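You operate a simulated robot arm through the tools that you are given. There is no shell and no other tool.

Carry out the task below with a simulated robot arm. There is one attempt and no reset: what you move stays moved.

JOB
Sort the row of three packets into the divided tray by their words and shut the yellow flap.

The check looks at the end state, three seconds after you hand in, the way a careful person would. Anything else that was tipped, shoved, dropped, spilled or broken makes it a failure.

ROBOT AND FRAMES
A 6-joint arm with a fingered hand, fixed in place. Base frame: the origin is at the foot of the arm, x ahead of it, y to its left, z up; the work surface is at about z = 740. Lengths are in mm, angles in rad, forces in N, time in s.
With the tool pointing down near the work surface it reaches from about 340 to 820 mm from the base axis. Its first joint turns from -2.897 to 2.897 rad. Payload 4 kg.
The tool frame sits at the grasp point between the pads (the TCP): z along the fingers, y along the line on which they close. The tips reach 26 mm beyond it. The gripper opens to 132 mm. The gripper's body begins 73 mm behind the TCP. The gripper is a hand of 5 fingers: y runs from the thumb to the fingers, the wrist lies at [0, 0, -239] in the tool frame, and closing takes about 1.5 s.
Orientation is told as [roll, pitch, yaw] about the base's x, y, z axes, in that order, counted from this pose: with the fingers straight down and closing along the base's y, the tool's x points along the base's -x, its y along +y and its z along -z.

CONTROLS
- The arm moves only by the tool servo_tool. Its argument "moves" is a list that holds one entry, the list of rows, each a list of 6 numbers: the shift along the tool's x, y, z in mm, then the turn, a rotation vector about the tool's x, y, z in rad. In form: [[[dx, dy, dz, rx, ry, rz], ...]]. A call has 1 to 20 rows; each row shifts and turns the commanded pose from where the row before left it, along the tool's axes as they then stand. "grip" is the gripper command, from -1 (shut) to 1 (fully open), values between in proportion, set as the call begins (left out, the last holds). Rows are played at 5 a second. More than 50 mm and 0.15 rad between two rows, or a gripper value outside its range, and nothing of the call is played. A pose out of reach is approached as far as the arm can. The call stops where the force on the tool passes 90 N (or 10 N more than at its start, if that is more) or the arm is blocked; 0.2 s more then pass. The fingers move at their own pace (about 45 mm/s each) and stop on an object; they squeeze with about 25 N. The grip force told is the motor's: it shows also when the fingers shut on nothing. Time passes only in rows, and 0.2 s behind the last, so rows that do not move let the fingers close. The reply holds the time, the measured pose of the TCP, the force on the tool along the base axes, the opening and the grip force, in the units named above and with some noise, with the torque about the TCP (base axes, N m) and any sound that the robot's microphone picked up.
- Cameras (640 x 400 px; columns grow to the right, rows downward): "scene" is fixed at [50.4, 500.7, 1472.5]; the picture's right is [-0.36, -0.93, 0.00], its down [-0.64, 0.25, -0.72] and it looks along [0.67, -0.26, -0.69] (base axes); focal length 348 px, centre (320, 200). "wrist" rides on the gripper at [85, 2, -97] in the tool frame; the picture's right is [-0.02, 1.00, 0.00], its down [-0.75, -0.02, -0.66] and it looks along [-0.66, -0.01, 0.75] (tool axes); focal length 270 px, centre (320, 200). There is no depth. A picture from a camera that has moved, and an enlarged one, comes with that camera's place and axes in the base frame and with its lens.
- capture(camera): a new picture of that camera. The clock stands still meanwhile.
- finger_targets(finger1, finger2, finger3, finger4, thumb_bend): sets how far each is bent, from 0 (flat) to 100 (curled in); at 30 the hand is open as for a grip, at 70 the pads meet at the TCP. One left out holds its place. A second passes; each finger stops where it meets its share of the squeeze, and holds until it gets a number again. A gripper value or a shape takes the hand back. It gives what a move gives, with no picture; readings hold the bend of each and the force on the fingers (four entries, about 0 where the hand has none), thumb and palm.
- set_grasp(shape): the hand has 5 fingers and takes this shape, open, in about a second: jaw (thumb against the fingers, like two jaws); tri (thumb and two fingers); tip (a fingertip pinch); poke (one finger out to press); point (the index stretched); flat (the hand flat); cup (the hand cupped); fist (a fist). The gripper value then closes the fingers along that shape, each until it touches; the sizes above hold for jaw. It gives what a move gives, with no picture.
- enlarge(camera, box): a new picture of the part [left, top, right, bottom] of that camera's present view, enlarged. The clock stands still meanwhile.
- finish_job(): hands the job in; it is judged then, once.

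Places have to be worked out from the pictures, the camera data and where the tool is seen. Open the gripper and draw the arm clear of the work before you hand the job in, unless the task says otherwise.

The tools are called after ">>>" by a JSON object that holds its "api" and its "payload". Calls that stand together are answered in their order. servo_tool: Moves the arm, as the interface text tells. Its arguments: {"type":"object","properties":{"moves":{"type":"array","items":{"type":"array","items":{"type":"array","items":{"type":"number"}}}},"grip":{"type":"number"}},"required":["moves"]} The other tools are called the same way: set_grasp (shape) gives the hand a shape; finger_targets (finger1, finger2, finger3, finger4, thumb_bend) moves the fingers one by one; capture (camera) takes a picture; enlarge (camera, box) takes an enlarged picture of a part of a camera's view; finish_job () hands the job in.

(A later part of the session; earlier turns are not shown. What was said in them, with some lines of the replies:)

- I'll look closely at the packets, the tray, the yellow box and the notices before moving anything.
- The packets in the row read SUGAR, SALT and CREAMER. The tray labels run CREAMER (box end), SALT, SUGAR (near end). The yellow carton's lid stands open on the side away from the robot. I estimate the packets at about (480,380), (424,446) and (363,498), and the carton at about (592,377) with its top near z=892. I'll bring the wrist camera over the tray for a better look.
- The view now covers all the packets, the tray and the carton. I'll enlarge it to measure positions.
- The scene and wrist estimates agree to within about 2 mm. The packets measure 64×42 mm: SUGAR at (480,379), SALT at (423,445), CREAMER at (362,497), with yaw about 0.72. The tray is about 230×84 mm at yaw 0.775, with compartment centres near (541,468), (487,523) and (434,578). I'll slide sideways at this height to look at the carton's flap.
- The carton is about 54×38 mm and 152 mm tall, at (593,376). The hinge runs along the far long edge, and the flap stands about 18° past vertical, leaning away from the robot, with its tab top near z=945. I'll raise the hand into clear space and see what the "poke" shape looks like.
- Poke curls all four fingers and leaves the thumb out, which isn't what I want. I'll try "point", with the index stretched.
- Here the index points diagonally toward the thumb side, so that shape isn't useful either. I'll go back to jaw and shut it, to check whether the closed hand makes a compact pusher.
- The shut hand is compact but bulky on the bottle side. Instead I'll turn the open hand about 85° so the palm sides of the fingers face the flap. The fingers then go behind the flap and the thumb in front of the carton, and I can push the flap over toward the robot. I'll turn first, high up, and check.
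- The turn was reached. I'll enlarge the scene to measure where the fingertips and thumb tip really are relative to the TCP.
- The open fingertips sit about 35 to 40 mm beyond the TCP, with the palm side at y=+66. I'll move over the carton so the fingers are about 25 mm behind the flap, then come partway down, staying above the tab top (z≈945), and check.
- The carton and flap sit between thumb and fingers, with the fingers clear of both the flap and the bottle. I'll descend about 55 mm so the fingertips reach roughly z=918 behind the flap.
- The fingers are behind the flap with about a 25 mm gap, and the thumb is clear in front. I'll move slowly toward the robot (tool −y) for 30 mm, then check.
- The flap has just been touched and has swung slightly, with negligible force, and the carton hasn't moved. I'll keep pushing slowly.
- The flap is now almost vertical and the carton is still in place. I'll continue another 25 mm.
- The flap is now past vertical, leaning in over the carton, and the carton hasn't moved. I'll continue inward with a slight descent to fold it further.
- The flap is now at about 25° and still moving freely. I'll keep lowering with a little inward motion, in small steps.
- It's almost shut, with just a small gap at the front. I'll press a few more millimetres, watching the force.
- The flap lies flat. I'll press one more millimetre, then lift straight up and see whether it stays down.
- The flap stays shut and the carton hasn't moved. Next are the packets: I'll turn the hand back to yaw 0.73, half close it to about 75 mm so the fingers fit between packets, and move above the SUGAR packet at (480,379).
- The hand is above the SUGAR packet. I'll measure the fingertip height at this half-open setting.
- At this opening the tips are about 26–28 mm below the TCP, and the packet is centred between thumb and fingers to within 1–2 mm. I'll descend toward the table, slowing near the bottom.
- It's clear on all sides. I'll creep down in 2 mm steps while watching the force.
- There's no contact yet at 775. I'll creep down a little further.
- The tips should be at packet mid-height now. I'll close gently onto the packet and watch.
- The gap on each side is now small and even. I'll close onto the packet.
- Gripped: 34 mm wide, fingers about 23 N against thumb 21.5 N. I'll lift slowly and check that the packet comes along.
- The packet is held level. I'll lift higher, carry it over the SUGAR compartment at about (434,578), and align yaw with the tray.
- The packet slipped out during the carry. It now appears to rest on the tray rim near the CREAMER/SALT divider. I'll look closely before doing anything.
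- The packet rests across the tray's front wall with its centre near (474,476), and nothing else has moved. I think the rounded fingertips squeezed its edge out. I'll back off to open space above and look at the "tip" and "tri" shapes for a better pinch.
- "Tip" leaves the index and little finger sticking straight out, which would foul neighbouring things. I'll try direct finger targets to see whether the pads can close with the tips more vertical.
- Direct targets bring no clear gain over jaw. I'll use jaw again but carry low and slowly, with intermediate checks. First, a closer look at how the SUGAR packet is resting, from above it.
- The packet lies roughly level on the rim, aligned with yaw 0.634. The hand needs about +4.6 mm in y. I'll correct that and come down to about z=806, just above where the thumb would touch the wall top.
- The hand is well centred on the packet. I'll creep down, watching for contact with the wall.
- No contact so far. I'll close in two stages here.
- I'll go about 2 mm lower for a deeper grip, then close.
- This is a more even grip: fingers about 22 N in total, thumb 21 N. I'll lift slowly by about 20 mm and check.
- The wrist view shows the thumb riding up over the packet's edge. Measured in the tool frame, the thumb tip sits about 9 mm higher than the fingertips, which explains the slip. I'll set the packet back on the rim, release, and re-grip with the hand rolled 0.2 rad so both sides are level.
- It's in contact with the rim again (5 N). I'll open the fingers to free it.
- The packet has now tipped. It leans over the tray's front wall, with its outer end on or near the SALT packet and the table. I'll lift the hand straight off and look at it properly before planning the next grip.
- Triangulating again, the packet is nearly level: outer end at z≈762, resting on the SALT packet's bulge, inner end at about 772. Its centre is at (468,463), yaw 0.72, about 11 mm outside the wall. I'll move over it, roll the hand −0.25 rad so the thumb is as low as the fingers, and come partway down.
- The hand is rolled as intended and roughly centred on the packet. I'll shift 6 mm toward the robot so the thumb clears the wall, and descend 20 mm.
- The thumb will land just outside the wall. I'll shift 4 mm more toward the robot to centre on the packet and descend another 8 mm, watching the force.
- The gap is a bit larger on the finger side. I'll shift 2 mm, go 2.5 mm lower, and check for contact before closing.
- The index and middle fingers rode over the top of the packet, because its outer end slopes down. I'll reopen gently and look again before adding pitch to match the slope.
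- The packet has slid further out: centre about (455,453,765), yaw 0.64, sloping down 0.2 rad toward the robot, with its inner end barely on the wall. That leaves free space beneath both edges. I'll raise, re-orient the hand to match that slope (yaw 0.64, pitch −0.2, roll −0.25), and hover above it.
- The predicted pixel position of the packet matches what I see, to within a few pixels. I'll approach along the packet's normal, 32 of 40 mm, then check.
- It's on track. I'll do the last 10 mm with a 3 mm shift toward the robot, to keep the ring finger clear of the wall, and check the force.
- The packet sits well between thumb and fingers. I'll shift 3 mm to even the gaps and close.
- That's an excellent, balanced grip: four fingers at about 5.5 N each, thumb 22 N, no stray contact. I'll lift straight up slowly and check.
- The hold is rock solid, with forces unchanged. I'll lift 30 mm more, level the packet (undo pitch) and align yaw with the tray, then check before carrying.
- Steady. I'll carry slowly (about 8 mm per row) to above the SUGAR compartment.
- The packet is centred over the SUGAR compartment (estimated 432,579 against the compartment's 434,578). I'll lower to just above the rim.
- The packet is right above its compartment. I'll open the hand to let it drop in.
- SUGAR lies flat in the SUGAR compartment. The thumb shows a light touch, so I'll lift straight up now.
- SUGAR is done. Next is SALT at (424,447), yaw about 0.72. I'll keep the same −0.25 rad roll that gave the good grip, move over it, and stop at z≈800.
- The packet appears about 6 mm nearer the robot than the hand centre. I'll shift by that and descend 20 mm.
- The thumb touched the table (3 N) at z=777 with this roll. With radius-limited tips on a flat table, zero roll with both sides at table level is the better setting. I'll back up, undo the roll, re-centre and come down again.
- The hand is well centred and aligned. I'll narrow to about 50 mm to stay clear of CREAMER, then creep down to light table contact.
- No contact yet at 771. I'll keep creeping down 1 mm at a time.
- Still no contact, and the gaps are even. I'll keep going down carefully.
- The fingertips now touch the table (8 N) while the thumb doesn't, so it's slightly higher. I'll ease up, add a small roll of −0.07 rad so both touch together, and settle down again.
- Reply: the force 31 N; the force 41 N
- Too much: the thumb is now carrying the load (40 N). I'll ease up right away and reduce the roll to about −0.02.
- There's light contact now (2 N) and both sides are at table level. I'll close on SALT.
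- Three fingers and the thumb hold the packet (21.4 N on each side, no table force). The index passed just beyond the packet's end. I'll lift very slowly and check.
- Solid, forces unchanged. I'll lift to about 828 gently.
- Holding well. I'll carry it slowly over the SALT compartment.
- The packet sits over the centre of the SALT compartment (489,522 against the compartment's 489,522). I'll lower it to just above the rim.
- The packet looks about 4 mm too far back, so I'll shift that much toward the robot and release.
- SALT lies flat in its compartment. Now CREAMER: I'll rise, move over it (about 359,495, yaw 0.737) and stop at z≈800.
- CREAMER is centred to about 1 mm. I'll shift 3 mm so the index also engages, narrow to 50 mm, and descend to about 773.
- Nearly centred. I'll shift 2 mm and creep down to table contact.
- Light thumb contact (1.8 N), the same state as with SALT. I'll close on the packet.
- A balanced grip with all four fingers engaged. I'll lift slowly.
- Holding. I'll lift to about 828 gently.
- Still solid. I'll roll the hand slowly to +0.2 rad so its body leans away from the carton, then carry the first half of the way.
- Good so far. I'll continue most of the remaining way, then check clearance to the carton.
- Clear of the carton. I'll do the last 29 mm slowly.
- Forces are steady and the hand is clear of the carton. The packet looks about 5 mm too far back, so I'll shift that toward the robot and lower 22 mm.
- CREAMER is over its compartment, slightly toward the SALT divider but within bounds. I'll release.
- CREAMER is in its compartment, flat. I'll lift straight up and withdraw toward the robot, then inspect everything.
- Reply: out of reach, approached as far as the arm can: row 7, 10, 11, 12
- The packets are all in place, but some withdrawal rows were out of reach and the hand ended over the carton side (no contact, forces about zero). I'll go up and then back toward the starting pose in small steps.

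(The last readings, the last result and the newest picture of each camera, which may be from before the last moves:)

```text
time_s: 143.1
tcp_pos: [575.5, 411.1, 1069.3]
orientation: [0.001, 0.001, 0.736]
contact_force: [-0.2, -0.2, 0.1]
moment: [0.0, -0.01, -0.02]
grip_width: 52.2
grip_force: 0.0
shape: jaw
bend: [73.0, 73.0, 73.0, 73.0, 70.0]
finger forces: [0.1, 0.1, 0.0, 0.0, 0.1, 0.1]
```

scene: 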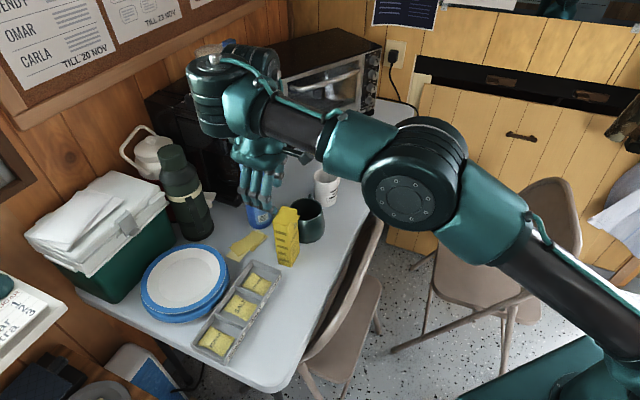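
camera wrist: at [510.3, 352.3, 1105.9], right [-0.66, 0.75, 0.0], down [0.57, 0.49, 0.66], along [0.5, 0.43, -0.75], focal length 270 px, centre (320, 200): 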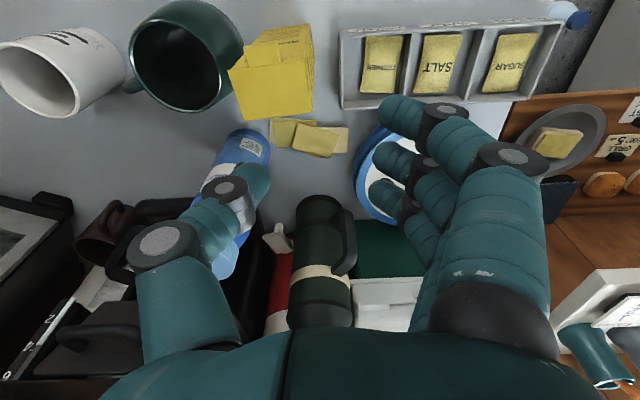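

It rose cleanly to 1069. Now I'll head back toward the starting position.

>>> {"api": "servo_tool", "payload": {"moves": [[[20, -12, -5, 0, 0, 0], [20, -12, -5, 0, 0, 0], [20, -12, -5, 0, 0, 0], [20, -12, -5, 0, 0, 0], [20, -12, -5, 0, 0, 0], [20, -10, -5, 0, 0, 0], [0, 0, 0, 0, 0, 0]]], "grip": 1}}

>>> {"api": "capture", "payload": {"camera": "scene"}}

>>> {"api": "capture", "payload": {"camera": "wrist"}}

```text
time_s: 144.7
tcp_pos: [549.3, 330.1, 1104.2]
orientation: [-0.042, 0.026, 0.724]
contact_force: [-0.1, -0.7, 0.3]
moment: [-0.04, 0.0, 0.04]
grip_width: 131.9
grip_force: 0.1
shape: jaw
bend: [30.0, 30.0, 30.0, 30.0, 30.0]
finger forces: [0.0, 0.0, 0.1, 0.1, 0.1, 0.0]
out of reach, approached as far as the arm can: row 4, 5, 6
```

```text
taken
```

scene: 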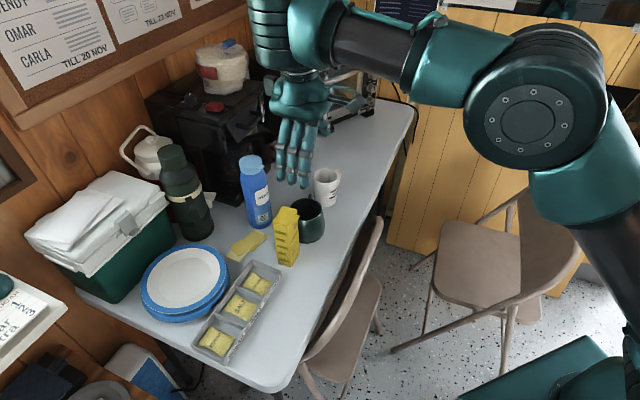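

```text
taken
camera wrist: at [482.9, 279.7, 1204.3], right [-0.65, 0.76, -0.04], down [0.57, 0.52, 0.64], along [0.51, 0.39, -0.77], focal length 270 px, centre (320, 200)
```

wrist: 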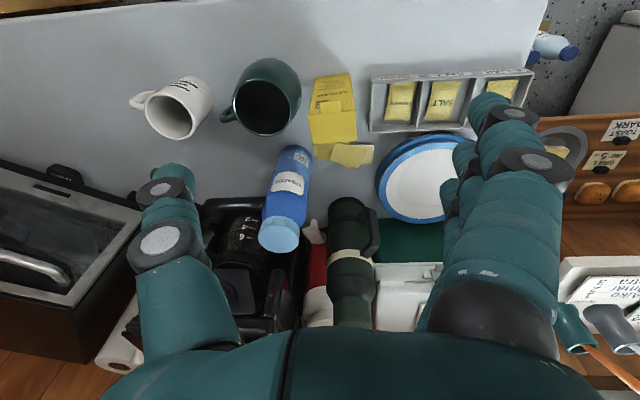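

The hand is open, high and clear. I'll inspect the final state up close.

>>> {"api": "enlarge", "payload": {"camera": "scene", "box": [180, 250, 300, 370]}}

>>> {"api": "enlarge", "payload": {"camera": "scene", "box": [220, 140, 360, 280]}}

>>> {"api": "enlarge", "payload": {"camera": "wrist", "box": [220, 40, 560, 240]}}

```text
3.33 times, centred on (240, 310) of scene
camera zoom: at [50.4, 500.7, 1472.5], right [-0.36, -0.93, 0.0], down [-0.64, 0.25, -0.72], along [0.67, -0.26, -0.69], focal length 1160 px, centre (587, -167)
```

zoom: 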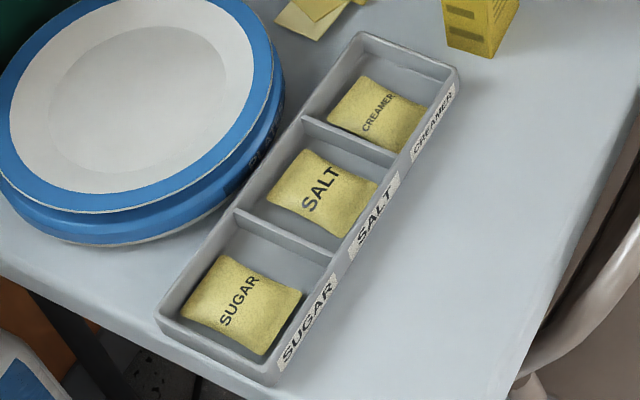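

```text
2.86 times, centred on (290, 210) of scene
camera zoom: at [50.4, 500.7, 1472.5], right [-0.36, -0.93, 0.0], down [-0.64, 0.25, -0.72], along [0.67, -0.26, -0.69], focal length 994 px, centre (406, 171)
```

zoom: 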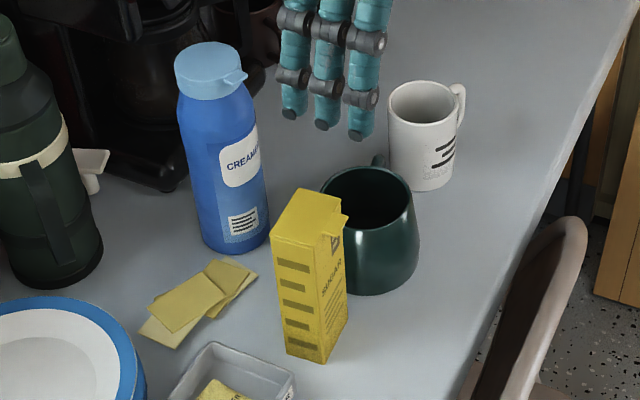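

```text
1.88 times, centred on (390, 140) of wrist
camera zoom: at [482.9, 279.7, 1204.3], right [-0.65, 0.76, -0.04], down [0.57, 0.52, 0.64], along [0.51, 0.39, -0.77], focal length 509 px, centre (188, 313)
```

zoom: 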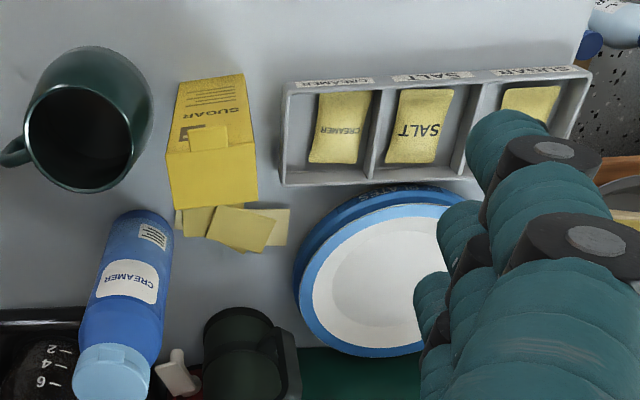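

SUGAR, SALT and CREAMER each lie flat in their labelled compartments, and the yellow flap is shut. The tray, carton, bottle, mugs, plates and loose packets are where they started, and the hand is open and clear. I'm handing in.

>>> {"api": "finish_job", "payload": {}}

```text
The job is handed in.
```

The job is handed in: all three packets are sorted into the tray and the yellow flap is shut. I don't have the result of the check.

- **Packets:** SUGAR, SALT and CREAMER each lie flat in the compartment with the matching label.
- **Flap:** I folded the carton's flap over and pressed it down. It stayed shut after I let go, and its tab rests over the front edge, not tucked in.
- **Dropped packet:** On the first carry the SUGAR packet slipped out of the hand. It landed across the tray's front wall, then slid partly onto the SALT packet while I tried to pick it up again. I re-gripped it and put it in its compartment.
- **Other items:** In the last pictures the tray, carton, bottle, mugs, plates and loose packets looked to be where they started.
- **Arm:** Some moves while backing away were out of reach, so the arm did not get all the way back to its starting pose. It finished with the hand open, well above the table.
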